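You operate a simulated robot arm through the tools that you are given. There is no shell and no other tool.

You are at the controls of a simulated robot arm. One attempt, no reset.

JOB
Clamp the fence at the narrow carton's width and drop its divider in.
Fine: it takes the short divider.
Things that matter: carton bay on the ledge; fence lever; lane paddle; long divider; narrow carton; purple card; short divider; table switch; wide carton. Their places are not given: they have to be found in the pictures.

It is judged by the outcome, as a careful person would: the job done as asked, and still so three seconds after it is handed in. It fails if anything else is knocked over, pushed out of place, dropped, spilled or broken.

ROBOT AND FRAMES
A 7-joint arm with a two-finger parallel gripper, fixed in place. Base frame: the origin is at the foot of the arm, x ahead of it, y to its left, z up. Units: mm, rad, N and s.
Its first joint turns from -2.897 to 2.897 rad. Payload 4.4 kg.
The TCP is the grasp point between the finger pads, 23 mm short of the fingertips. In the tool frame z runs along the fingers and y along their closing line. Largest opening 94 mm; finger width 38, thickness 10; the body of the gripper, 54 by 96 mm, starts 39 mm behind the TCP.
Orientation is that of the tool frame in the base frame, as [roll, pitch, yaw] about the fixed x, y, z axes, in that order (R = Rz(yaw) Ry(pitch) Rx(roll)). With the fingers straight down and closing along the base's y, the tool's x points along the base's -x, its y along +y and its z along -z.

CONTROLS
- The arm moves only by the tool step_arm. Its argument "rows" is a list of rows, each a list of 7 numbers: the turn, a rotation vector about the tool's x, y, z in rad, then the shift along the tool's x, y, z in mm, then the finger opening in mm, from 0 to 94. In form: [[wx, wy, wz, dx, dy, dz, fingers], ...]. A call has 1 to 20 rows; each row shifts and turns the commanded pose from where the row before left it, along the tool's axes as they then stand. A row lasts 0.2 s, in which the tool goes at most 50 mm and 0.15 rad; a call with a longer step from one row to the next is refused whole, and so is a gripper value outside its range. Where a pose cannot be reached the arm comes as near as it can. A force on the tool above 90 N (or 10 N above the force at the start of the call, whichever is more), or a blocked arm, ends the call early, and 0.2 s more pass. The fingers move at their own pace (about 72 mm/s each) and stop on an object; they squeeze with about 26 N. The grip force told is the motor's: it shows also when the fingers shut on nothing. Time passes only in rows, and 0.2 s behind the last, so rows that do not move let the fingers close. It gives the time, the measured TCP pose, the force on the tool (base axes), the opening and the grip force at its end, in the units of the frame above (readings bear some noise), with the torque about the TCP (base axes, N m) and any sound that the robot's microphone picked up, and new pictures: "views" is both (left out), scene, wrist or none.
- Cameras (640 x 400 px; columns grow to the right, rows downward): "scene" is fixed at [399.5, 498.4, 1264.4]; the picture's right is [1.00, -0.02, 0.00], its down [-0.02, -0.76, -0.65] and it looks along [0.01, 0.65, -0.76] (base axes); focal length 214 px, centre (320, 200). "wrist" rides on the gripper at [86, 16, -75] in the tool frame; the picture's right is [-0.18, 0.98, 0.00], its down [-0.58, -0.11, -0.81] and it looks along [-0.79, -0.15, 0.59] (tool axes); focal length 243 px, centre (320, 200).
- measure_at(camera, pixels): for up to 12 pixels [column, row] of the newest picture of that camera ("zoom" is the newest enlarged one), the place [x, y, z] in the base frame of the surface seen there, good to about 2 mm. It takes no simulated time.
- enlarge(camera, box): a new picture of the part [left, top, right, bottom] of that camera's present view, enlarged. It takes no simulated time.
- finish_job(): hands the job in; it is judged then, once.

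Open the gripper and draw the arm clear of the work before you hand the job in, unless the task says otherwise.

The tools are called after "Emit:" as name(argument=value, ...) on one line, values as JSON. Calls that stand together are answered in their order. step_arm: Moves the arm, as the interface text tells. Its arguments: {"type":"object","properties":{"rows":{"type":"array","items":{"type":"array","items":{"type":"number"}}},"views":{"type":"string","enum":["both","scene","wrist","none"]}},"required":["rows"]} The other tools are called the same way: measure_at (camera, pixels) gives the place of the surface under pixels of a picture; enlarge (camera, box) takes an enlarged picture of a part of a camera's view; finish_job () hands the job in.

At the start:

```text
clock: 0.0
position: [268.9, 845.8, 1007.7]
tcp_rot: [3.141, 0.001, -3.141]
force: [0.7, -0.6, 0.9]
moment: [-0.02, 0.02, -0.03]
width: 93.9
grasp_force: 0.0
```

scene: 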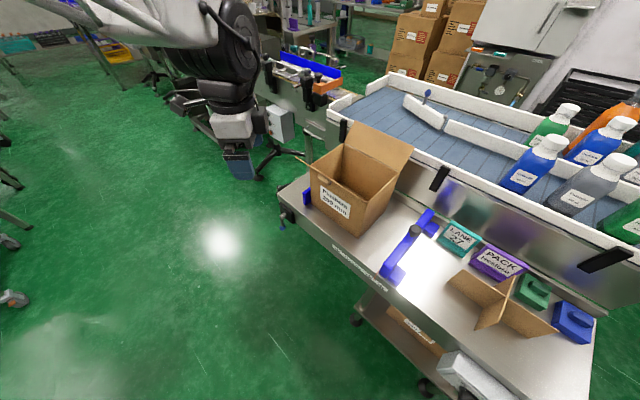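
wrist: 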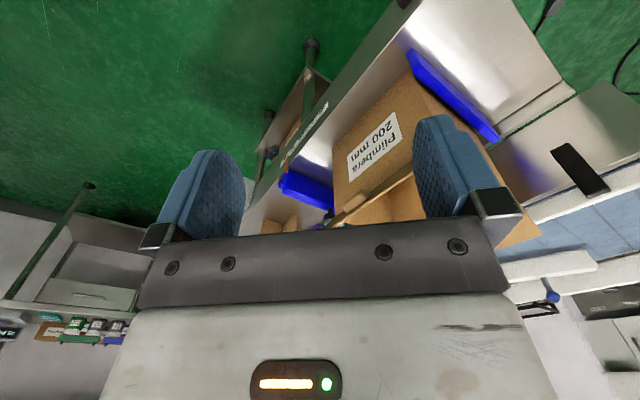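

The scene picture shows a carton at about (355,185), a blue piece at (408,245), cards at (460,240) and (497,260), a divider at (500,300) and green/blue blocks at (535,290), (573,322). I enlarge these regions before moving.

Emit:
enlarge(camera="scene", box=[260, 110, 440, 300])

Emit:
enlarge(camera="scene", box=[420, 190, 640, 400])

Emit:
enlarge(camera="scene", box=[320, 60, 640, 260])

Emit:
enlarge(camera="scene", box=[180, 20, 400, 160])

```text
2.11 times, centred on (350, 205) of scene
```

zoom: 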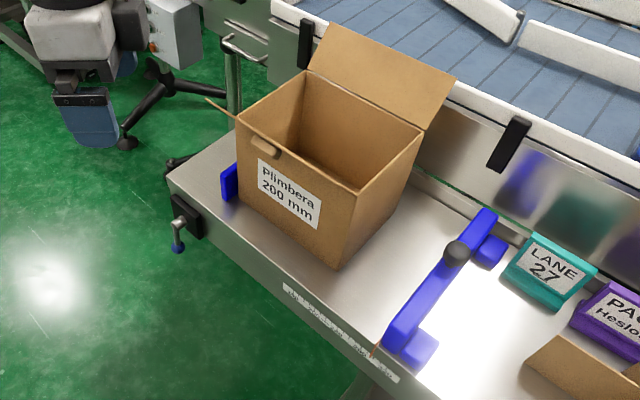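

```text
1.90 times, centred on (530, 295) of scene
```

zoom: 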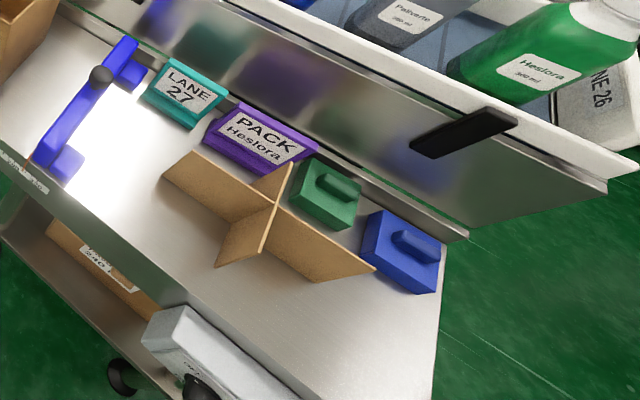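

```text
2.00 times, centred on (480, 160) of scene
```

zoom: 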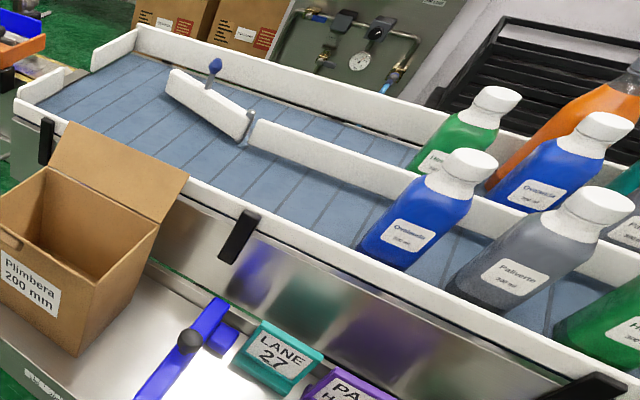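

```text
2.86 times, centred on (290, 90) of scene
```

zoom: 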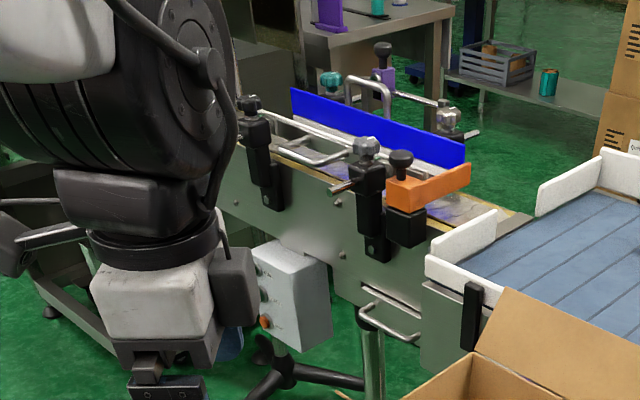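

The carton on the ledge reads "Plimbera 200 mm", and there seems to be another labelled box on the lower shelf near (405,325). I enlarge those further and the parts around the lever and the knob.

Emit:
enlarge(camera="scene", box=[340, 280, 480, 400])

Emit:
enlarge(camera="scene", box=[260, 160, 340, 240])

Emit:
enlarge(camera="scene", box=[370, 190, 450, 290])

Emit:
enlarge(camera="scene", box=[440, 230, 600, 350])

Emit:
enlarge(camera="wrist", box=[220, 0, 640, 260])

Emit:
measure_at(camera="scene", pixels=[[318, 167], [346, 125], [412, 152], [379, 202], [357, 233], [310, 190], [293, 215], [284, 227], [306, 192], [427, 214], [386, 278], [408, 232]])

```text
3.33 times, centred on (410, 340) of scene
```

zoom: 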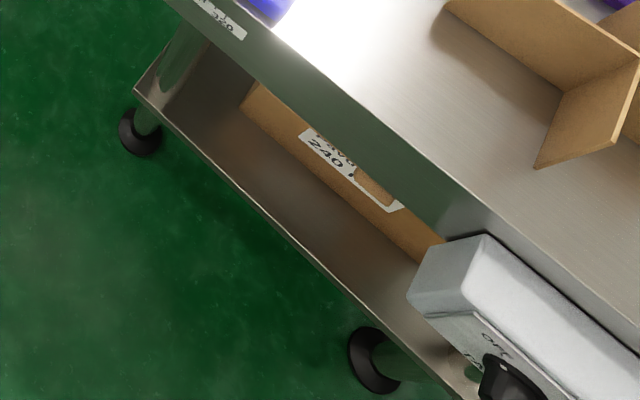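

```text
5.00 times, centred on (300, 200) of scene
```

zoom: 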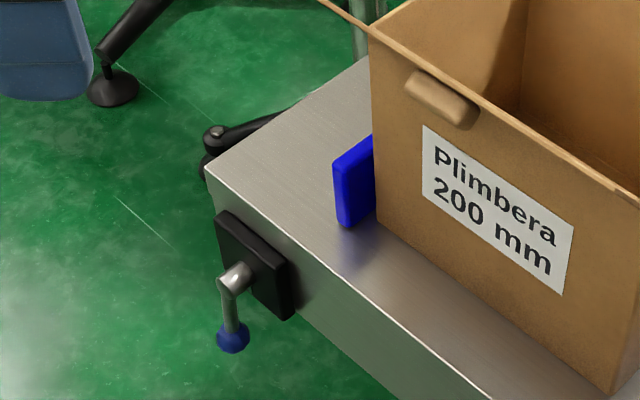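

```text
4.00 times, centred on (410, 240) of scene
```

zoom: 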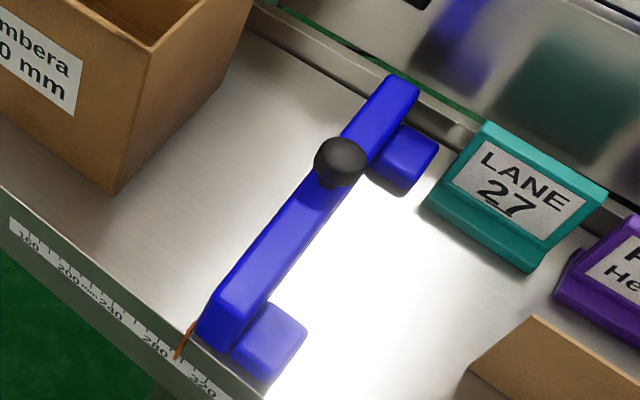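

```text
3.33 times, centred on (520, 290) of scene
```

zoom: 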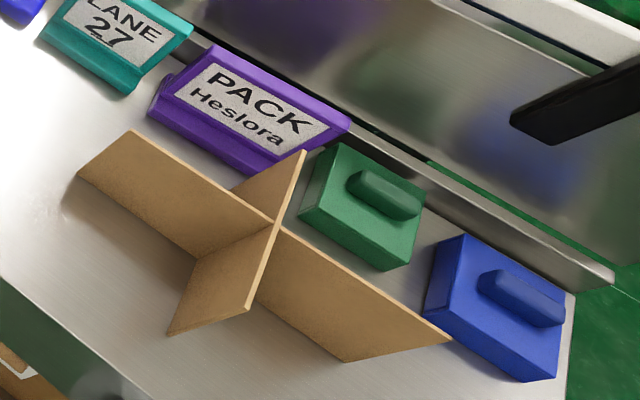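

```text
1.52 times, centred on (430, 130) of wrist
```

zoom: 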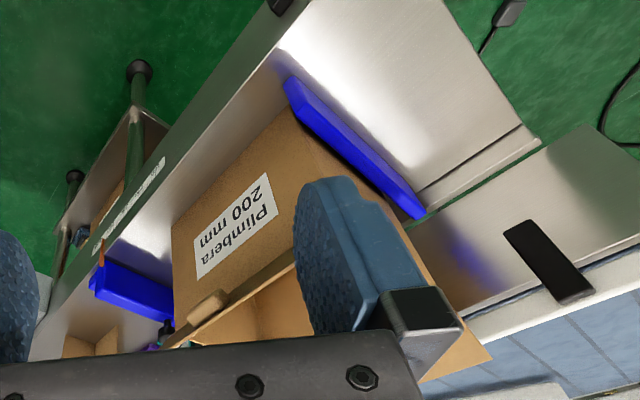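

```text
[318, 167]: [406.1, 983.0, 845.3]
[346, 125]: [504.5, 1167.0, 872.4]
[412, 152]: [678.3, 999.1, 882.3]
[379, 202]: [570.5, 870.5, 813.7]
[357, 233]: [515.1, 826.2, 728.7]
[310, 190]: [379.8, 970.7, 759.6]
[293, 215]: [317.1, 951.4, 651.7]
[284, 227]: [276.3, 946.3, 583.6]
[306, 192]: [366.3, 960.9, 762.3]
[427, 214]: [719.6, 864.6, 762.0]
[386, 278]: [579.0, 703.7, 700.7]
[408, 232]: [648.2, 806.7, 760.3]
```

The front edge carries a ruler (160–320) with an orange pointer near (415,278), and the fence has a black knob at (407,231). I measure the table plane, ruler, fence and dividers.

Emit:
enlarge(camera="scene", box=[365, 235, 425, 295])

Emit:
measure_at(camera="scene", pixels=[[350, 243], [420, 270], [460, 300], [330, 210], [366, 250], [372, 252], [381, 262], [378, 285], [436, 208], [395, 283], [384, 262], [405, 233]])

Emit:
measure_at(camera="scene", pixels=[[466, 272], [447, 281], [498, 304], [508, 294], [516, 276], [502, 322], [482, 329], [574, 331], [545, 337], [507, 297], [500, 290], [530, 315]])

```text
6.67 times, centred on (395, 265) of scene
```

zoom: 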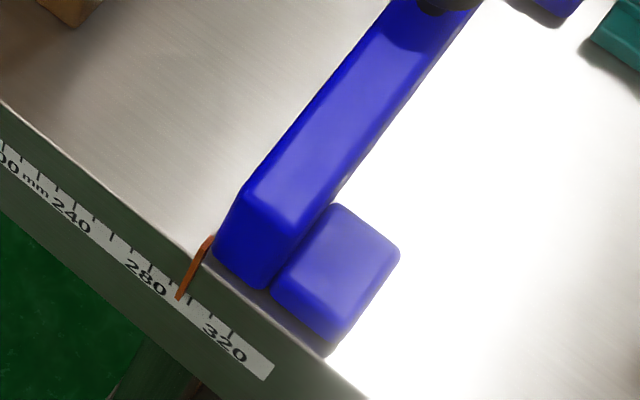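

```text
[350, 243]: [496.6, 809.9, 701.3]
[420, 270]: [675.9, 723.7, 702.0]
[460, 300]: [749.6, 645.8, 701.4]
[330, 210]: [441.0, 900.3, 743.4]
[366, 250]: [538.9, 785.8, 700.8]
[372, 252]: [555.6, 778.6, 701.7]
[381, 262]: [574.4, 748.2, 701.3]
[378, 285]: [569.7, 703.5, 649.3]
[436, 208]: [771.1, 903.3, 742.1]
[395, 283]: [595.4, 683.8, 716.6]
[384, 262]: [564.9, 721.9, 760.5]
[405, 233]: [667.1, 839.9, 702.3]
```

```text
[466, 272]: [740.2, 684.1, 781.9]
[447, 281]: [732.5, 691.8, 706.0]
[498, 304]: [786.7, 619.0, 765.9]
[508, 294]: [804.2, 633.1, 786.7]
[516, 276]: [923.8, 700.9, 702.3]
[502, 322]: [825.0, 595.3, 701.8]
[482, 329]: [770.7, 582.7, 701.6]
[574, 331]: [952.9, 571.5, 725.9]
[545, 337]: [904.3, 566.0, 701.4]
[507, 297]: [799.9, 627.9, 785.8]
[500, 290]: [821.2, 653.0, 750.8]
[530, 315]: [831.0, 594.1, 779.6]
```

The table top is at z≈701 mm. I measure the ruler labels and pointer in the current zoom (ruler "240" at (70,215), "280" at (145,278), pointer tip (180,297), "320" at (225,340)).

Emit:
measure_at(camera="zoom", pixels=[[20, 118], [300, 333], [76, 212], [150, 270], [182, 290], [232, 333], [208, 245], [15, 160], [247, 190], [300, 215], [330, 260], [90, 223]])

Emit:
enlarge(camera="scene", box=[330, 225, 400, 295])

```text
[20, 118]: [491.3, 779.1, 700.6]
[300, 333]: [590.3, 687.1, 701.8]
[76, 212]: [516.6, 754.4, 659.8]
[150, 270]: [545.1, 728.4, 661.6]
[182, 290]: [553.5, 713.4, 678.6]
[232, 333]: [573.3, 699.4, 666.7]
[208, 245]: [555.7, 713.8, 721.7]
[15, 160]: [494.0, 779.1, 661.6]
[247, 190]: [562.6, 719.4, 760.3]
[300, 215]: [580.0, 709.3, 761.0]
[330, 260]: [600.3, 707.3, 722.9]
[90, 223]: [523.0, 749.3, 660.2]
```

```text
5.71 times, centred on (365, 260) of scene
```

zoom: 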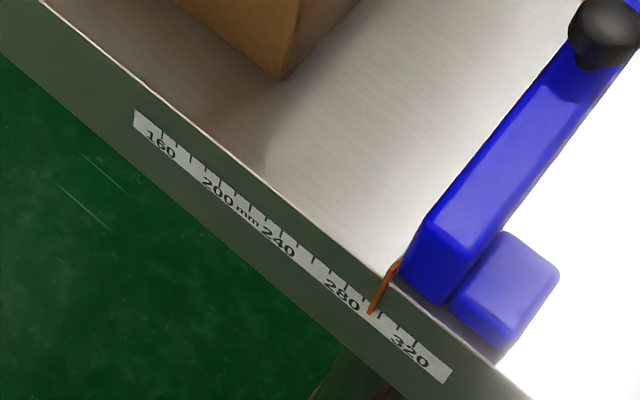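

The ruler is clear in this zoom: "160" at (160,143), "200" at (217,190), "240" at (277,243), "280" at (342,294), "320" at (410,352). I measure the ticks, pointer, and carton front-bottom corner (280,75).

Emit:
measure_at(camera="zoom", pixels=[[163, 130], [221, 178], [283, 232], [348, 284], [415, 341], [371, 312], [389, 272], [282, 76], [60, 28], [495, 360], [428, 222], [402, 275]])

Emit:
enlarge(camera="scene", box=[290, 110, 430, 245])

```text
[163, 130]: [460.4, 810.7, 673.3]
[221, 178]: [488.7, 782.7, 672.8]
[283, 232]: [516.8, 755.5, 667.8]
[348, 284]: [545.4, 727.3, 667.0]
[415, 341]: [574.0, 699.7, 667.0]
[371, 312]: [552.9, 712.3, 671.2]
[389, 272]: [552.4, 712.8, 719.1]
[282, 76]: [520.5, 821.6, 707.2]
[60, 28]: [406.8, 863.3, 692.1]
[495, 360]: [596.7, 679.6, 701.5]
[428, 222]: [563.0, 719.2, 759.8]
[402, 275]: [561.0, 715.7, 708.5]
```

```text
2.96 times, centred on (360, 178) of scene
```

zoom: 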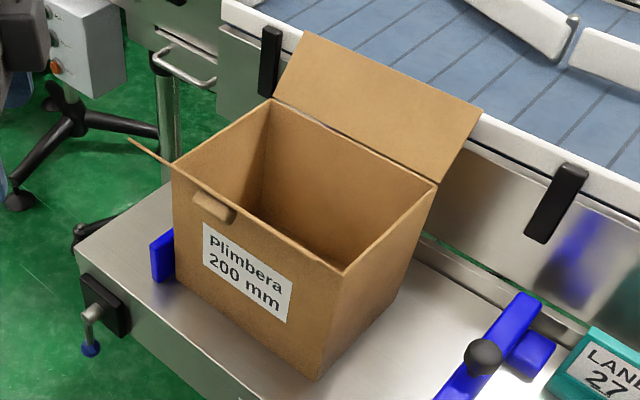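

In this zoom the carton's top corners are at about (173,165), (272,98), (437,185), (343,273) and its front-bottom corner at (318,380). I measure those and the lever/fixed fence area.

Emit:
measure_at(camera="zoom", pixels=[[175, 169], [341, 277], [347, 272], [434, 188], [319, 376], [180, 280], [272, 101], [155, 245], [166, 232], [310, 230], [270, 200], [155, 278]])

Emit:
enlarge(camera="scene", box=[265, 180, 325, 240])

```text
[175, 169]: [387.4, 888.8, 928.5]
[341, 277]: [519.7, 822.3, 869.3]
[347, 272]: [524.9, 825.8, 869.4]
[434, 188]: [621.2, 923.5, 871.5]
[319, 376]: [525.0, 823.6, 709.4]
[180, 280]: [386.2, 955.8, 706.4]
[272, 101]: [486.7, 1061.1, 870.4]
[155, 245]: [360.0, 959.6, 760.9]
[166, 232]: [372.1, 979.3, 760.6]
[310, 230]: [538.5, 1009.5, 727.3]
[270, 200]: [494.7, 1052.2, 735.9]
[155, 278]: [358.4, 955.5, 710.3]
```

```text
6.67 times, centred on (295, 210) of scene
```

zoom: 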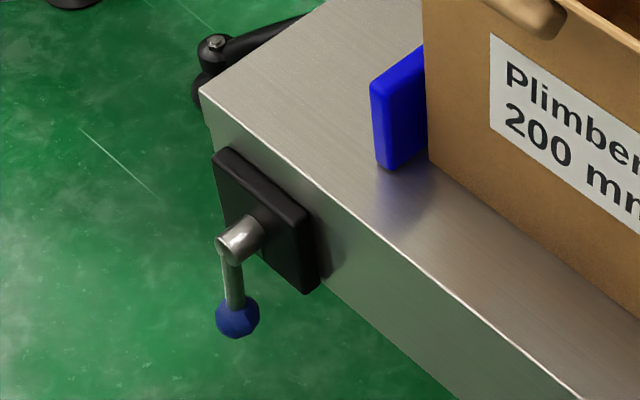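

The carton is about 196×140×170 mm, rotated about -45°. Now I measure the cross divider more carefully and the lever in close-up.

Emit:
measure_at(camera="zoom", pixels=[[237, 318], [232, 270], [240, 238], [258, 225], [222, 155], [308, 212], [312, 290], [232, 245], [380, 90], [205, 95], [420, 270], [385, 162]])

Emit:
enlarge(camera="scene", box=[440, 260, 560, 345])

```text
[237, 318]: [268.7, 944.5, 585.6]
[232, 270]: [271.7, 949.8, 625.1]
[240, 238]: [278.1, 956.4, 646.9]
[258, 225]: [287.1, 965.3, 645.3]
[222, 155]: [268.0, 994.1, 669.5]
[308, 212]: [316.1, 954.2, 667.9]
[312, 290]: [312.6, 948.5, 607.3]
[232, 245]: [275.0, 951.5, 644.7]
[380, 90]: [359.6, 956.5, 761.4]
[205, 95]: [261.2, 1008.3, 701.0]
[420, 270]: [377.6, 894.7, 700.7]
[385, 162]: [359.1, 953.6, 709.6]
```

```text
4.71 times, centred on (500, 302) of scene
```

zoom: 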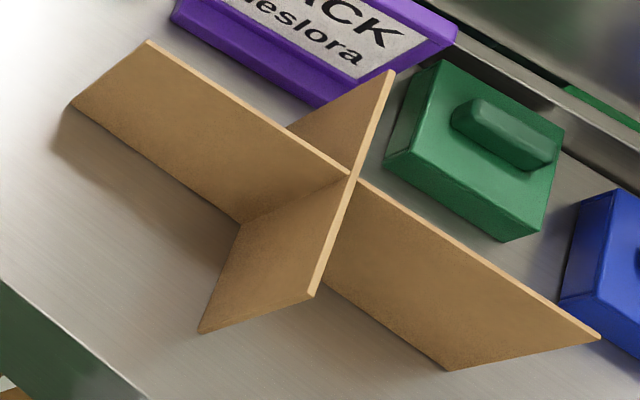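

The cross's tops are at (150,42) left, (598,338) right, (390,72) back, (313,296) front and centre (350,178) in this zoom. I measure those points.

Emit:
measure_at(camera="zoom", pixels=[[151, 44], [75, 103], [348, 180], [595, 338], [450, 367], [312, 294], [205, 331], [389, 74], [250, 110], [480, 258], [330, 240], [372, 120]])

Emit:
measure_at(camera="scene", pixels=[[460, 240], [497, 262], [535, 292], [573, 322], [525, 275], [590, 300], [428, 92], [425, 120], [445, 180], [600, 258]])

```text
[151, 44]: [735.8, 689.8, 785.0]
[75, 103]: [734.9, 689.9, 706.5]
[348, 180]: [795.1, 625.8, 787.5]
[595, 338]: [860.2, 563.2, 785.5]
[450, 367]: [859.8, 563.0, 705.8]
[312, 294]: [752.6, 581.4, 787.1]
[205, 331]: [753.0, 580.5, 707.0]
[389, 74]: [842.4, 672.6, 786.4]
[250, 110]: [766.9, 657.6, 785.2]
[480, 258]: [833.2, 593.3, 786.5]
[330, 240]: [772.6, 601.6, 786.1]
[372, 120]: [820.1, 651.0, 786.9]
```

```text
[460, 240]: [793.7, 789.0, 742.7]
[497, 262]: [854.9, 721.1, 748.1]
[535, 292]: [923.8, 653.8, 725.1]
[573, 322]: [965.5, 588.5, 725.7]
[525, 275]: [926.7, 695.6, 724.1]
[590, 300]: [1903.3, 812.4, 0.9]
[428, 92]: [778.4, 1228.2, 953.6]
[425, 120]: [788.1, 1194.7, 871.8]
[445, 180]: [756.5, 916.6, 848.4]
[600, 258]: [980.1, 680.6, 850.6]
```

Measured geometry: the table is yawed about -44°, ruler zero sits at the fixed fence, the carton already stands there (about 200 mm), and the movable fence points at about 295. The cross is about 178×128×85 mm. I turn the tool so that the fingers close along the ruler direction and look at the lever from the front.

Emit:
step_arm(rows=[[0, 0, 0, 20, -6, 30, 93], [0, 0, 0, 20, -6, 30, 93], [0, 0, 0, 20, -6, 30, 93], [0, 0, 0, 20, -6, 30, 93], [0, 0, 0, 20, -6, 30, 93], [0, 0, -0.1327, 0, 0, 0, 93], [0, 0, -0.1327, 0, 0, 0, 93], [0, 0, -0.1327, 0, 0, 0, 93], [0, 0, -0.1327, 0, 0, 0, 93], [0, 0, -0.1327, 0, 0, 0, 93], [0, 0, -0.1327, 0, 0, 0, 93], [0, 0, 0, 0, 0, 0, 93]])

```text
clock: 2.6
position: [168.6, 815.7, 857.4]
tcp_rot: [3.141, 0.002, -2.344]
force: [0.2, -0.6, -0.3]
moment: [0.0, -0.01, 0.01]
width: 93.2
grasp_force: 0.0
```

scene: 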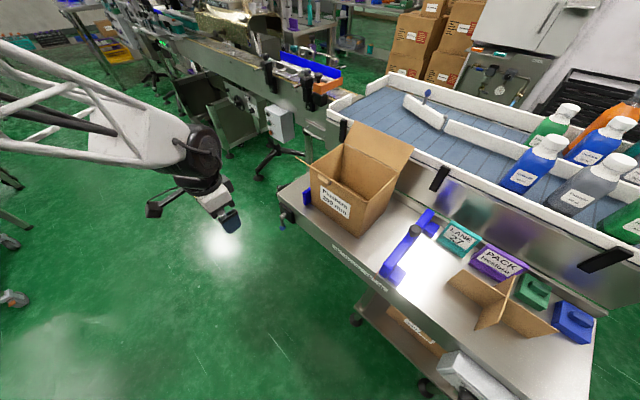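
wrist: 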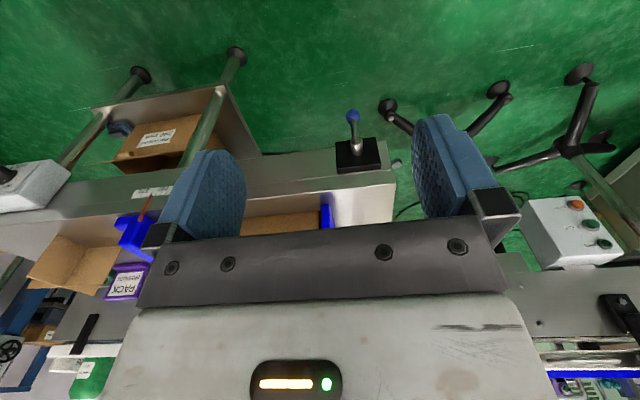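

The wrist picture is seen upside down: the lever with its blue ball is at (353,117)–(360,155), the wide carton on the shelf at (165,140). I enlarge these.

Emit:
enlarge(camera="wrist", box=[300, 90, 420, 200])

Emit:
enlarge(camera="wrist", box=[80, 60, 280, 200])

Emit:
enlarge(camera="wrist", box=[0, 150, 200, 400])

Emit:
measure_at(camera="wrist", pixels=[[353, 115], [356, 145], [338, 168], [378, 165], [337, 145], [376, 140], [165, 140], [120, 128], [150, 110], [60, 330], [40, 175], [8, 172]])

```text
3.64 times, centred on (360, 145) of wrist
```

zoom: 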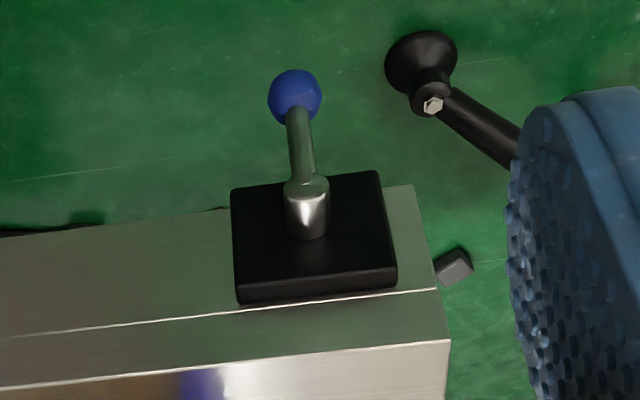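

```text
2.86 times, centred on (180, 130) of wrist
```

zoom: 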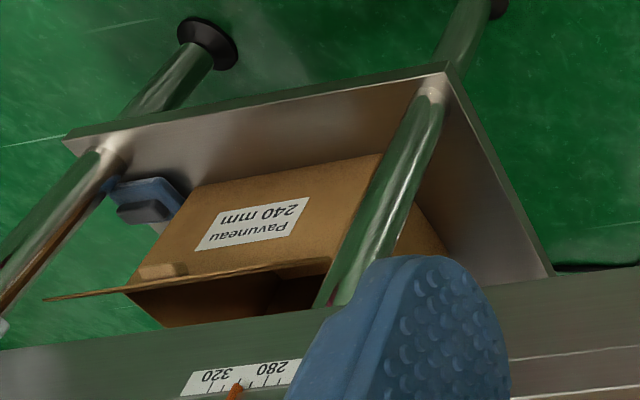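

```text
1.60 times, centred on (100, 275) of wrist
```

zoom: 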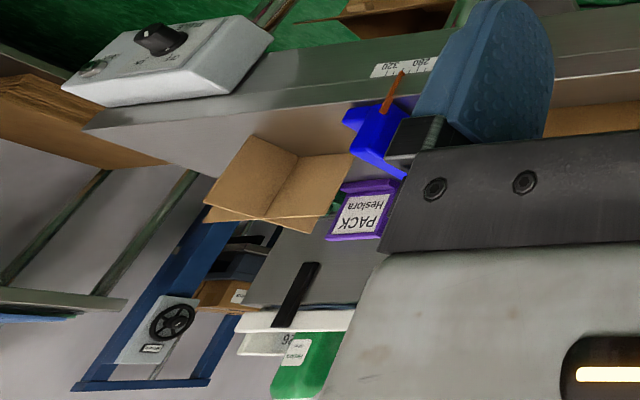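

```text
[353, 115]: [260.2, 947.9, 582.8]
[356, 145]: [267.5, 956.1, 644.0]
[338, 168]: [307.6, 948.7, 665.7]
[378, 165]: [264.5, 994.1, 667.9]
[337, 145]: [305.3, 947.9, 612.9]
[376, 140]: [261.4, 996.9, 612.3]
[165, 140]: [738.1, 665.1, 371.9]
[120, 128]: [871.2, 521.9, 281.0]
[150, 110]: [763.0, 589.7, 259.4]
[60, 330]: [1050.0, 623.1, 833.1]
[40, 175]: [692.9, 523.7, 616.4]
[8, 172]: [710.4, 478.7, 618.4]
```

The shelf carton reads "Pavuneau 240 mm", so the ledge carton (200 mm) is the narrow one and the 178 mm cross fits it. The lever hangs straight down with the ball at about (266,952,575). Next I measure the fence foot and knob in the scene to plan a push from its right side.

Emit:
enlarge(camera="scene", box=[375, 200, 455, 290])

```text
4.44 times, centred on (415, 245) of scene
```

zoom: 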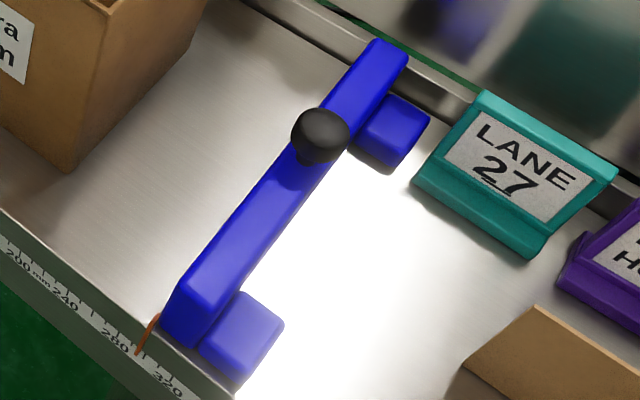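

Emit:
measure_at(camera="zoom", pixels=[[182, 283], [213, 306], [240, 297], [280, 325], [235, 378], [320, 125], [320, 155], [375, 44], [403, 60], [425, 120], [365, 150], [300, 190]])

```text
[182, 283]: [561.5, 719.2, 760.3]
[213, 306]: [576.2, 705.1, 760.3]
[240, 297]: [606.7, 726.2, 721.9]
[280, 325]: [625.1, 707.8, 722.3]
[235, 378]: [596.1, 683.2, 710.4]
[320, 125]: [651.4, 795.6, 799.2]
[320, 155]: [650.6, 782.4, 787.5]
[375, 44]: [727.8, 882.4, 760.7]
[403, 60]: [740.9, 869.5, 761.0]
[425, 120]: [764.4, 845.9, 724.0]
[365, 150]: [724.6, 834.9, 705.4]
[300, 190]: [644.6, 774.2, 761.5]
```

Fence: right face at U≈-91 (ruler m≈317), front foot up to V≈942, knob at V≈1025. I'll push it on its right face with closed fingers, tool x along the ruler direction, so first I rotate the tool another 90° in free space and close the fingers.

Emit:
step_arm(rows=[[0, 0, -0.1417, 0, 0, 0, 0], [0, 0, -0.1417, 0, 0, 0, 0], [0, 0, -0.1417, 0, 0, 0, 0], [0, 0, -0.1417, 0, 0, 0, 0], [0, 0, -0.1417, 0, 0, 0, 0], [0, 0, -0.1417, 0, 0, 0, 0], [0, 0, -0.1417, 0, 0, 0, 0], [0, 0, -0.1417, 0, 0, 0, 0], [0, 0, -0.1417, 0, 0, 0, 0], [0, 0, -0.1417, 0, 0, 0, 0], [0, 0, -0.1417, 0, 0, 0, 0], [0, 0, 0, 0, 0, 0, 0]])

```text
clock: 5.2
position: [167.1, 815.5, 857.5]
tcp_rot: [-3.141, 0.001, -0.786]
force: [0.3, -0.1, -0.2]
moment: [0.02, 0.0, -0.04]
width: 0.0
grasp_force: 26.6
```

scene: 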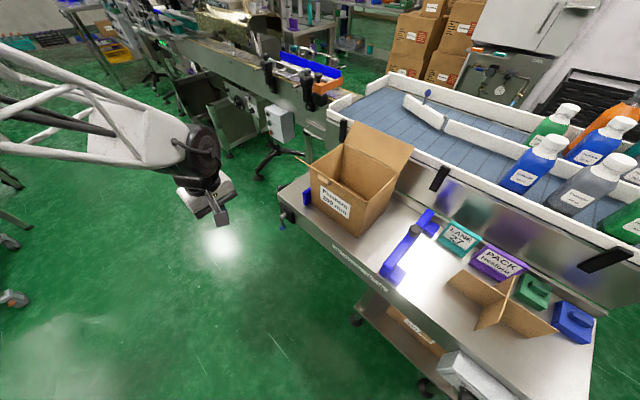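
wrist: 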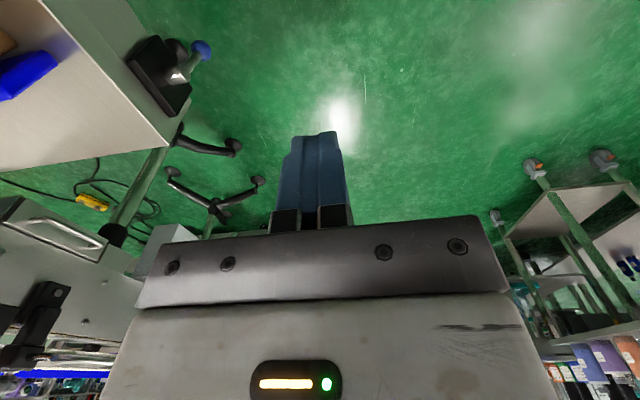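

Orientation reached (yaw -0.786). I move along the front of the table to U=-60, V=790, z=880, staying clear of the carton flap.

Emit:
step_arm(rows=[[0, 0, 0, 44.3, -10.6, -2.5, 0], [0, 0, 0, 44.3, -10.6, -2.5, 0], [0, 0, 0, 44.3, -10.6, -2.5, 0], [0, 0, 0, 44.3, -10.6, -2.5, 0], [0, 0, 0, 44.3, -10.6, -2.5, 0], [0, 0, 0, 44.3, -10.6, -2.5, 0], [0, 0, 0, 44.3, -10.6, -2.5, 0], [0, 0, 0, 44.3, -10.6, -2.5, 0], [0, 0, 0, 44.3, -10.6, -2.5, 0], [0, 0, 0, 0, 0, 0, 0]])

```text
clock: 7.4
position: [519.8, 599.8, 878.5]
tcp_rot: [-3.141, 0.0, -0.787]
force: [0.3, 0.1, 0.6]
moment: [0.03, -0.01, 0.02]
width: 0.1
grasp_force: 25.3
```

scene: 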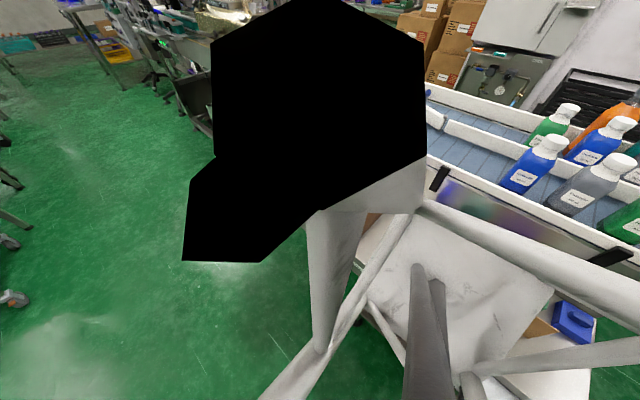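
wrist: 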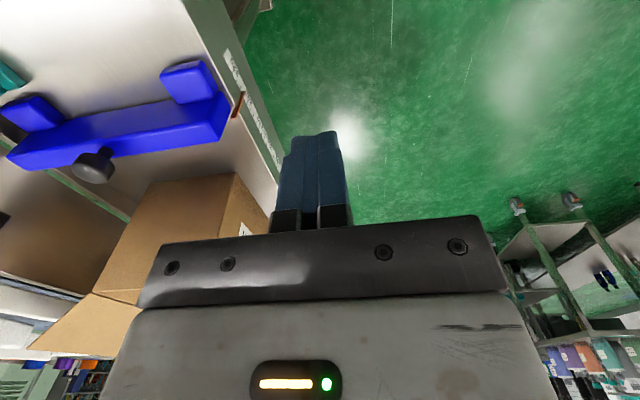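

Now the fence is in the wrist view (bar from (10,150) to (228,120), front foot at (190,80), knob at (92,165)). I measure it from here to refine my frame.

Emit:
measure_at(camera="wrist", pixels=[[215, 95], [226, 130], [200, 140], [120, 115], [60, 128], [165, 90], [210, 75], [214, 100], [95, 165], [240, 98], [237, 175], [228, 52]])

Emit:
enlarge(camera="wrist", box=[0, 20, 300, 240])

```text
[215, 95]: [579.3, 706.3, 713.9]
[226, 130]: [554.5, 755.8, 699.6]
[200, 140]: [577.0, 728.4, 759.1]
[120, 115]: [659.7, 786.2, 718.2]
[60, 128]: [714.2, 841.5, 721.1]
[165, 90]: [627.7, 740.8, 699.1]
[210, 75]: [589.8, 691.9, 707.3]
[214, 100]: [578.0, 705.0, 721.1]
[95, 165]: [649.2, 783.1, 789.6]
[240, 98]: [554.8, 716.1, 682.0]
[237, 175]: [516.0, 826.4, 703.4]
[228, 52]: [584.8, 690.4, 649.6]
```

```text
1.82 times, centred on (150, 130) of wrist
```

zoom: 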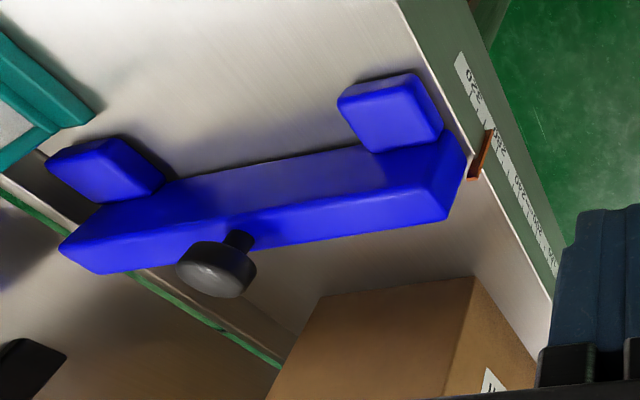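

Both views agree: the fence's right face is at U≈-90. I go to V=950 above the table and then lower the closed fingers to z≈750, about 14 mm to the right of the fence.

Emit:
step_arm(rows=[[0, 0, 0, 0, -39.6, 0, 0], [0, 0, 0, 0, -39.6, 0, 0], [0, 0, 0, 0, -39.6, 0, 0], [0, 0, 0, 0, -39.6, 0, 0], [0, 0, 0, 0, 0, 30, 0], [0, 0, 0, 0, 0, 30, 0], [0, 0, 0, 0, 0, 30, 0], [0, 0, 0, 0, 0, 20, 0], [0, 0, 0, 0, 0, 18, 0], [0, 0, 0, 0, 0, 0, 0]])

```text
clock: 9.6
position: [627.2, 714.0, 751.0]
tcp_rot: [-3.141, -0.001, -0.787]
force: [-0.4, -0.9, -0.4]
moment: [-0.01, -0.01, -0.02]
width: 0.0
grasp_force: 25.5
```

scene: 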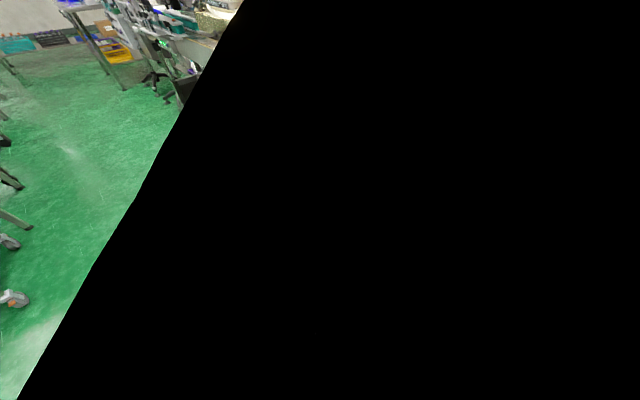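
wrist: 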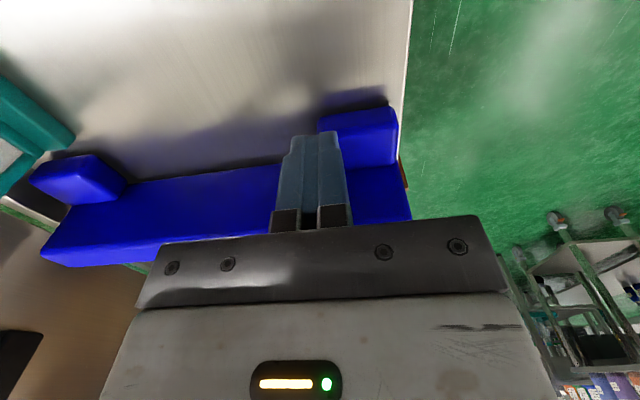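

The fingers are beside the fence at U=-61, V=948. I push slowly in -u by 25 mm in small steps and watch the force to see whether the fence is free.

Emit:
step_arm(rows=[[0, 0, 0, -5, 0, 0, 0], [0, 0, 0, -5, 0, 0, 0], [0, 0, 0, -3, 0, 0, 0], [0, 0, 0, -3, 0, 0, 0], [0, 0, 0, -3, 0, 0, 0], [0, 0, 0, -3, 0, 0, 0], [0, 0, 0, -3, 0, 0, 0]], views="wrist")

```text
clock: 10.7
position: [622.1, 719.2, 752.2]
tcp_rot: [3.138, -0.002, -0.791]
force: [12.6, -21.8, 3.8]
moment: [0.26, 0.14, 0.3]
width: 0.0
grasp_force: 26.0
stopped in row 5: the force on the tool passed its limit at 101 N (the readings are from after the stop); the commanded pose is now the measured one
```

wrist: 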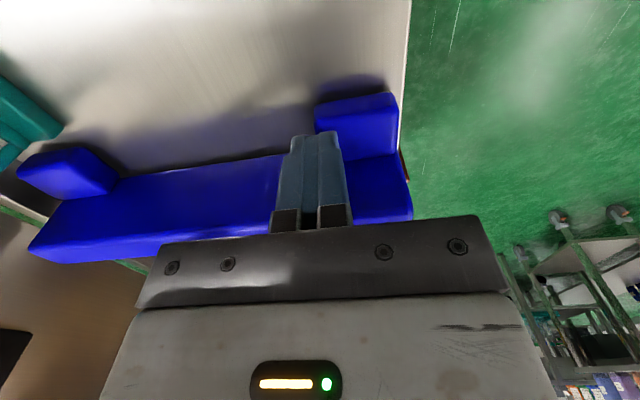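

The force rose to 101 N with no travel (TCP stopped at U≈-69), so the fence is clamped now; the lever hanging down is the clamped position and must be released first. I check that the fence has not shifted, then back off and rise.

Emit:
measure_at(camera="wrist", pixels=[[150, 190], [230, 180], [375, 180], [403, 175], [80, 205], [360, 120]])

Emit:
step_arm(rows=[[0, 0, 0, 6, 0, 0, 0], [0, 0, 0, 8, 0, 0, 0], [0, 0, 0, 0, 0, -20, 0], [0, 0, 0, 0, 0, -40, 0], [0, 0, 0, 0, 0, -40, 0], [0, 0, 0, 0, 0, -40, 0], [0, 0, 0, 0, 45, 0, 0], [0, 0, 0, 0, 45, 0, 0], [0, 0, 0, 0, 45, 0, 0], [0, 0, 0, 0, 45, 0, 0], [0, 0, 0, 0, 45, 0, 0]], views="wrist")

```text
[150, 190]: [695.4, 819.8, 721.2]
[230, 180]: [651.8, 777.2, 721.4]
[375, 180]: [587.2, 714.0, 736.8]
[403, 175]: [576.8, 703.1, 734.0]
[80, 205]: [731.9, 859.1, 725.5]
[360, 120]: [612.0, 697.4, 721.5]
```

```text
clock: 13.1
position: [474.2, 552.3, 891.6]
tcp_rot: [3.137, 0.0, -0.792]
force: [0.0, -0.2, 0.1]
moment: [-0.01, 0.0, 0.03]
width: 0.0
grasp_force: 26.1
```

wrist: 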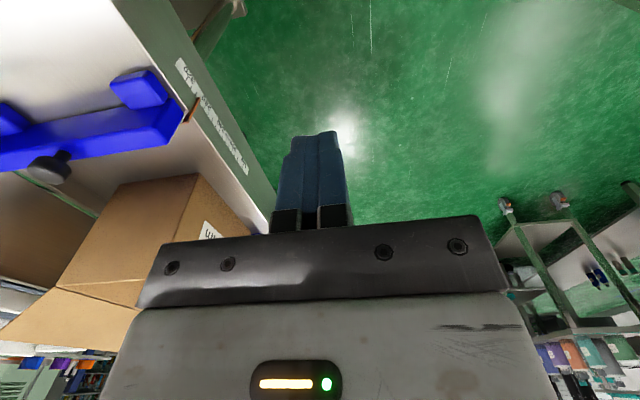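

The fence is unmoved (right face still U≈-89). I travel back to the front of the lever (U≈-485, V≈726) and turn the tool so the fingers close along the ruler direction.

Emit:
step_arm(rows=[[0, 0, 0, -43, 0, 0, 0], [0, 0, 0, -43, 0, 0, 0], [0, 0, 0, -43, 0, 0, 0], [0, 0, 0, -43, 0, 0, 0], [0, 0, 0, -43, 0, 0, 0], [0, 0, 0, -43, 0, 0, 0], [0, 0, 0, -43, 0, 0, 0], [0, 0, 0, -43, 0, 0, 0], [0, 0, 0, -43, 0, 0, 0], [0, 0, 0, -43, 0, 0, 0]], views="none")

Emit:
step_arm(rows=[[0, 0, 0.142, 0, 0, 0, 60], [0, 0, 0.142, 0, 0, 0, 60], [0, 0, 0.142, 0, 0, 0, 60], [0, 0, 0.142, 0, 0, 0, 60], [0, 0, 0.142, 0, 0, 0, 60], [0, 0, 0.142, 0, 0, 0, 60], [0, 0, 0.142, 0, 0, 0, 60], [0, 0, 0.142, 0, 0, 0, 60], [0, 0, 0.142, 0, 0, 0, 60], [0, 0, 0.142, 0, 0, 0, 60], [0, 0, 0.142, 0, 0, 0, 60], [0, 0, 0, 0, 0, 0, 60]])

```text
clock: 15.3
position: [168.9, 859.0, 892.7]
tcp_rot: [3.141, -0.003, -0.791]
force: [0.1, 0.3, 0.2]
moment: [-0.03, -0.02, -0.01]
width: 0.0
grasp_force: 25.9
```

```text
clock: 17.9
position: [169.0, 857.3, 890.6]
tcp_rot: [-3.141, -0.002, -2.354]
force: [0.4, -0.4, 0.5]
moment: [0.01, 0.02, -0.01]
width: 59.9
grasp_force: 0.0
```

scene: 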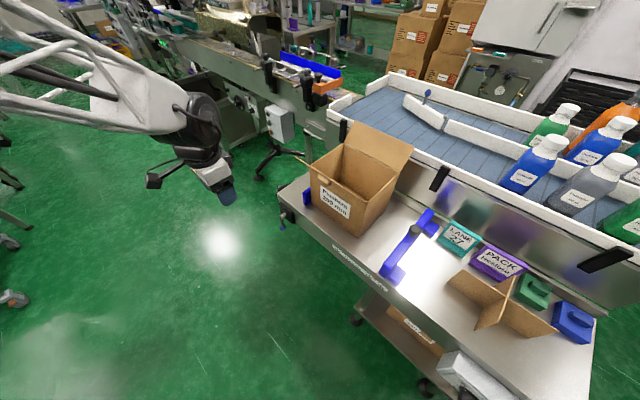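
wrist: 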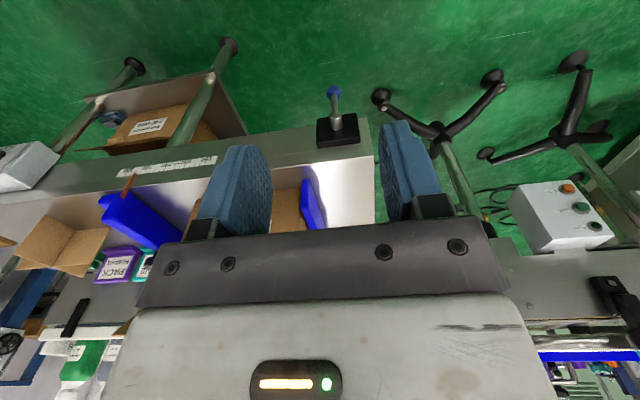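

I'm at U=-487, V=726. I lower to about z=690 and tilt the tool forward so the fingers point horizontally at the table front, in small turns.

Emit:
step_arm(rows=[[0, 0, 0, 0, 0, 45, 60], [0, 0, 0, 0, 0, 45, 60], [0, 0, 0, 0, 0, 45, 60], [0, 0, 0, 0, 0, 45, 60], [0, -0.142, 0, 0, 0, 0, 60], [0, -0.142, 0, 0, 0, 0, 60], [0, -0.142, 0, 0, 0, 0, 60], [0, -0.142, 0, 0, 0, 0, 60], [0, -0.142, 0, 0, 0, 0, 60], [0, -0.142, 0, 0, 0, 0, 60], [0, 0, 0, 0, 0, 0, 60]])

```text
clock: 20.3
position: [168.8, 858.6, 712.0]
tcp_rot: [-3.14, 0.851, -2.351]
force: [-0.2, 0.4, -0.4]
moment: [0.03, -0.01, -0.01]
width: 60.0
grasp_force: 0.0
```

scene: 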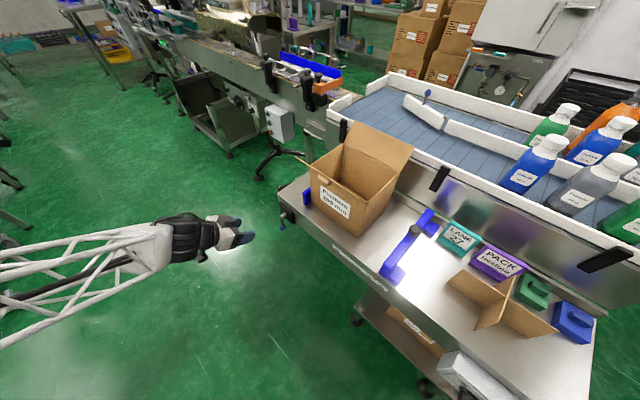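
wrist: 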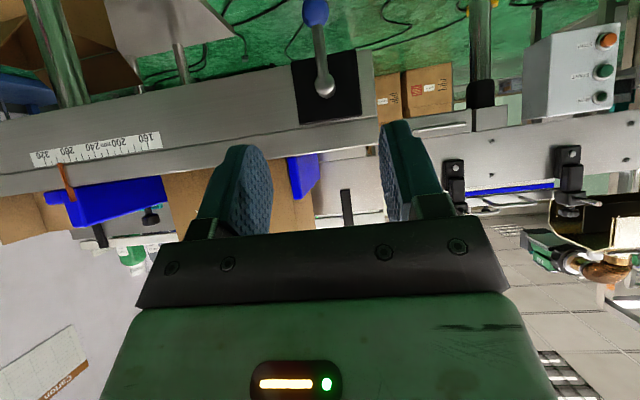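

The tilt works; the lever is at (325,60) in the wrist view. I continue the tilt to nearly horizontal.

Emit:
step_arm(rows=[[0, -0.142, 0, 0, 0, 0, 60], [0, -0.142, 0, 0, 0, 0, 60], [0, -0.142, 0, 0, 0, 0, 60], [0, -0.142, 0, 0, 0, 0, 60], [0, -0.142, 0, 0, 0, 0, 60], [0, 0, 0, 0, 0, 0, 60]])

```text
clock: 21.7
position: [169.1, 857.4, 712.0]
tcp_rot: [-2.982, 1.562, -2.195]
force: [-0.1, 0.3, -0.3]
moment: [0.01, -0.02, -0.02]
width: 59.8
grasp_force: 0.2
```

scene: 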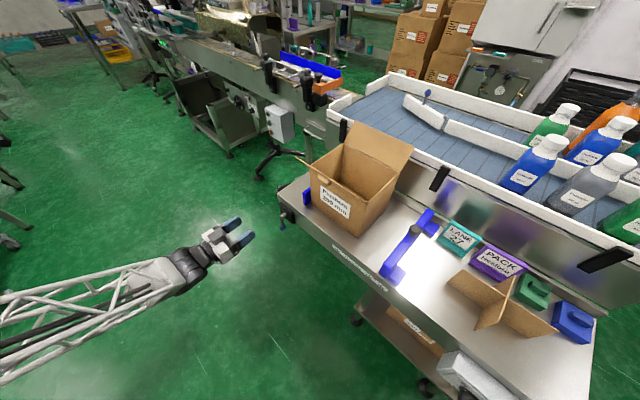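
wrist: 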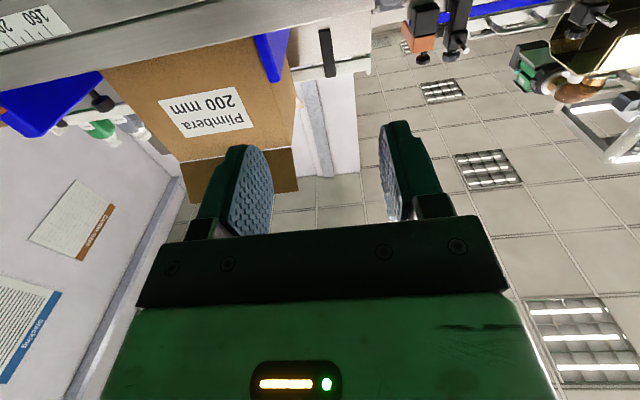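

The tool is horizontal. I lower it by 137 mm to the ball's height (z≈575), still 135 mm in front of it.

Emit:
step_arm(rows=[[0, 0, 0, 34, 0, 0, 60], [0, 0, 0, 34, 0, 0, 60], [0, 0, 0, 34, 0, 0, 60], [0, 0, 0, 35, 0, 0, 60], [0, 0, 0, 0, 0, 0, 60]])

```text
clock: 22.9
position: [167.4, 857.4, 573.7]
tcp_rot: [-2.973, 1.561, -2.186]
force: [-0.1, -1.2, 0.5]
moment: [0.03, -0.03, 0.01]
width: 60.1
grasp_force: 0.2
```

scene: 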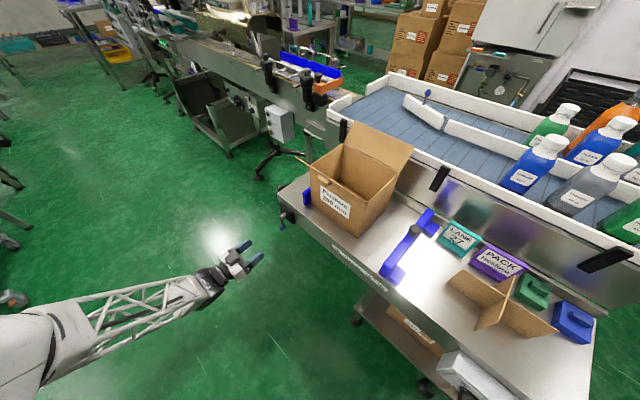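
wrist: 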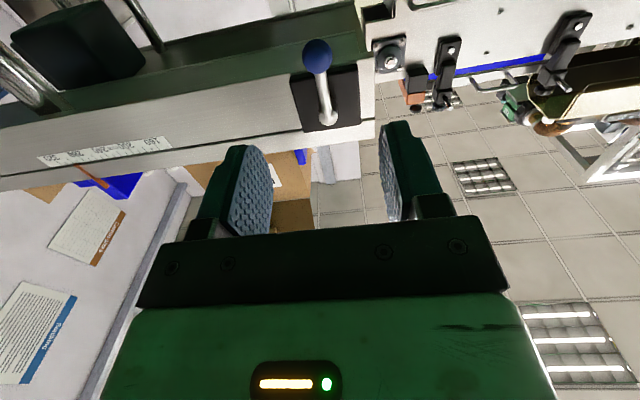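

The lever ball is at (318,57) and its hub at (326,118) in the wrist view. I measure them.

Emit:
enlarge(camera="wrist", box=[270, 20, 390, 150])

Emit:
measure_at(camera="wrist", pixels=[[318, 57], [327, 118], [322, 90], [292, 80], [358, 75], [300, 130], [357, 122], [318, 70]])

```text
3.08 times, centred on (330, 85) of wrist
```

zoom: 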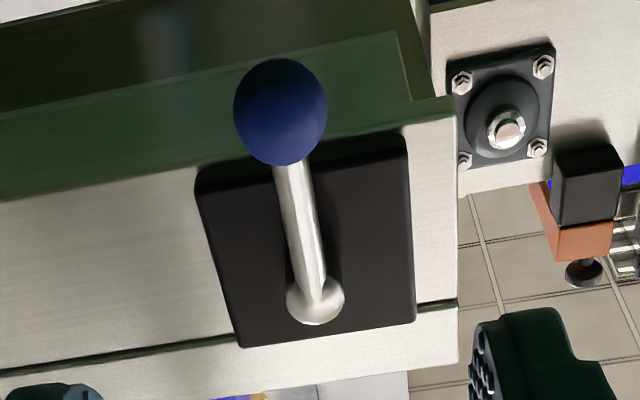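

```text
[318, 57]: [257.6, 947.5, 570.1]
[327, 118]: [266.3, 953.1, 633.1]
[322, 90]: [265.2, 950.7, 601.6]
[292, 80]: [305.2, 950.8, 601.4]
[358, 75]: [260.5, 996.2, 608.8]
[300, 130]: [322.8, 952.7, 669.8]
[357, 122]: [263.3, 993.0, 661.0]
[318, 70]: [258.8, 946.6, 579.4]
```

The ball centre is about U=-487, V=863, z=575 and the TCP is lined up with it. I advance 100 mm, then look.

Emit:
step_arm(rows=[[0, 0, 0, 0, 0, 35, 60], [0, 0, 0, 0, 0, 35, 60], [0, 0, 0, 0, 0, 30, 60], [0, 0, 0, 0, 0, 0, 60]])

```text
clock: 23.9
position: [239.0, 927.5, 573.5]
tcp_rot: [-2.931, 1.561, -2.143]
force: [-0.3, 0.0, -0.7]
moment: [0.03, 0.03, 0.01]
width: 60.0
grasp_force: 0.1
```

scene: 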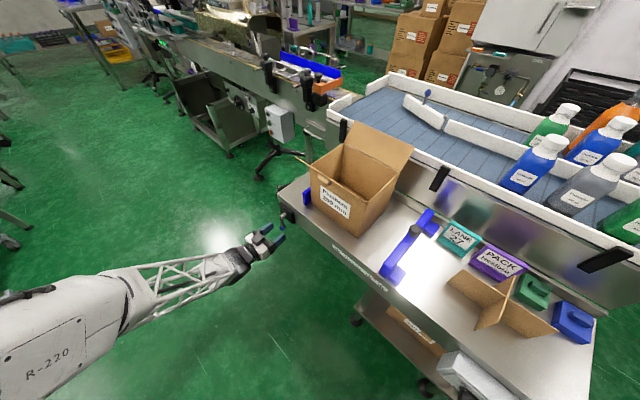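
wrist: 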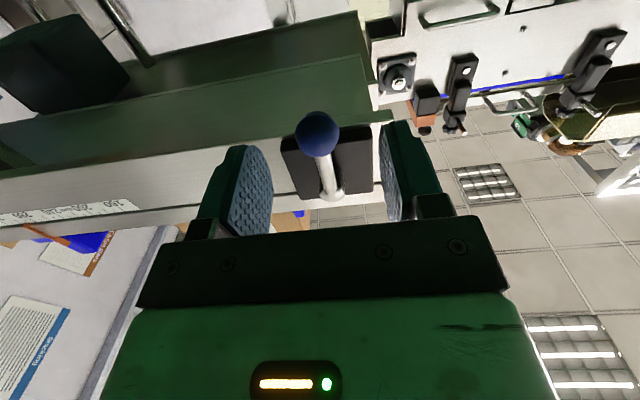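

The ball at (318,133) is nicely between the fingers. I advance 34 mm more and close on the ball.

Emit:
step_arm(rows=[[0, 0, 0, 0, 0, 17, 60], [0, 0, 0, 0, 0, 17, 60], [0, 0, 0, 0, 0, 0, 40], [0, 0, 0, 0, 0, 0, 28], [0, 0, 0, 0, 0, 0, 15], [0, 0, 0, 0, 0, 0, 15]])

```text
clock: 25.3
position: [263.9, 951.7, 571.1]
tcp_rot: [-2.973, 1.56, -2.185]
force: [30.8, -26.9, 4.0]
moment: [0.49, 0.03, -0.22]
width: 25.3
grasp_force: 45.5
```

scene: 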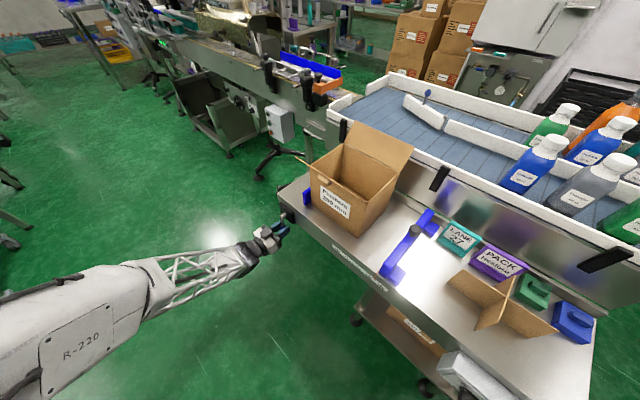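
wrist: 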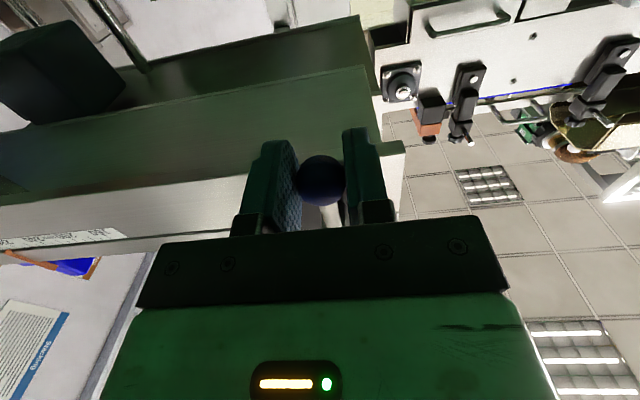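

The ball is held (25.3 mm) and the reaction is about 41 N toward +u, i.e. the lever resists going to -u. I try turning it the other way (ball toward +u) in a small test arc of about 0.15 rad.

Emit:
step_arm(rows=[[0, 0, -0.05, -0.08, -3.2, 0, 15], [0, 0, -0.05, -0.08, -3.2, 0, 15], [0, 0, -0.05, -0.08, -3.2, 0, 15]], views="wrist")

```text
clock: 26.1
position: [268.0, 943.4, 574.5]
tcp_rot: [-1.644, 1.419, -0.852]
force: [6.9, 13.0, -13.3]
moment: [-0.64, 0.22, 0.08]
width: 25.7
grasp_force: 45.1
```

wrist: 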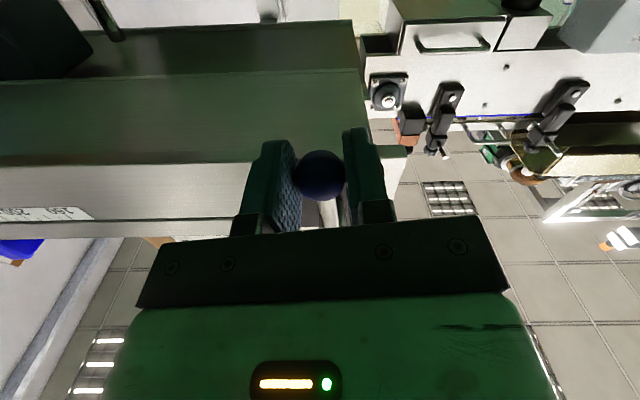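

The lever follows toward +u with little resistance (now about 0.14 rad). I continue along the arc in 0.1 rad steps.

Emit:
step_arm(rows=[[0, 0, -0.1, -0.3, -6.3, 0, 15], [0, 0, -0.1, -0.3, -6.3, 0, 15], [0, 0, -0.1, -0.3, -6.3, 0, 15], [0, 0, -0.1, -0.3, -6.3, 0, 15]], views="wrist")

```text
clock: 27.1
position: [285.9, 927.4, 582.1]
tcp_rot: [-1.591, 1.017, -0.802]
force: [-15.2, -9.0, -5.4]
moment: [-0.69, 0.3, -0.37]
width: 25.5
grasp_force: 45.2
```

wrist: 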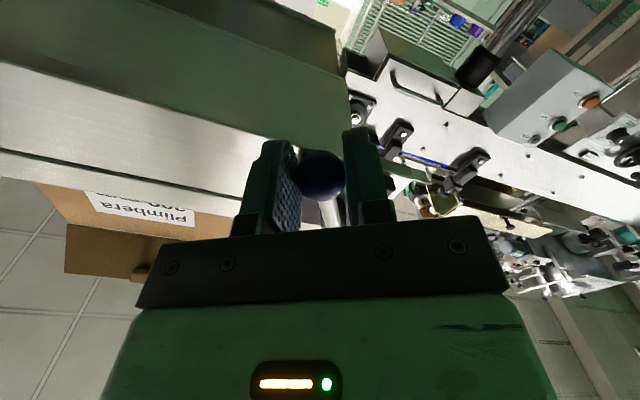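

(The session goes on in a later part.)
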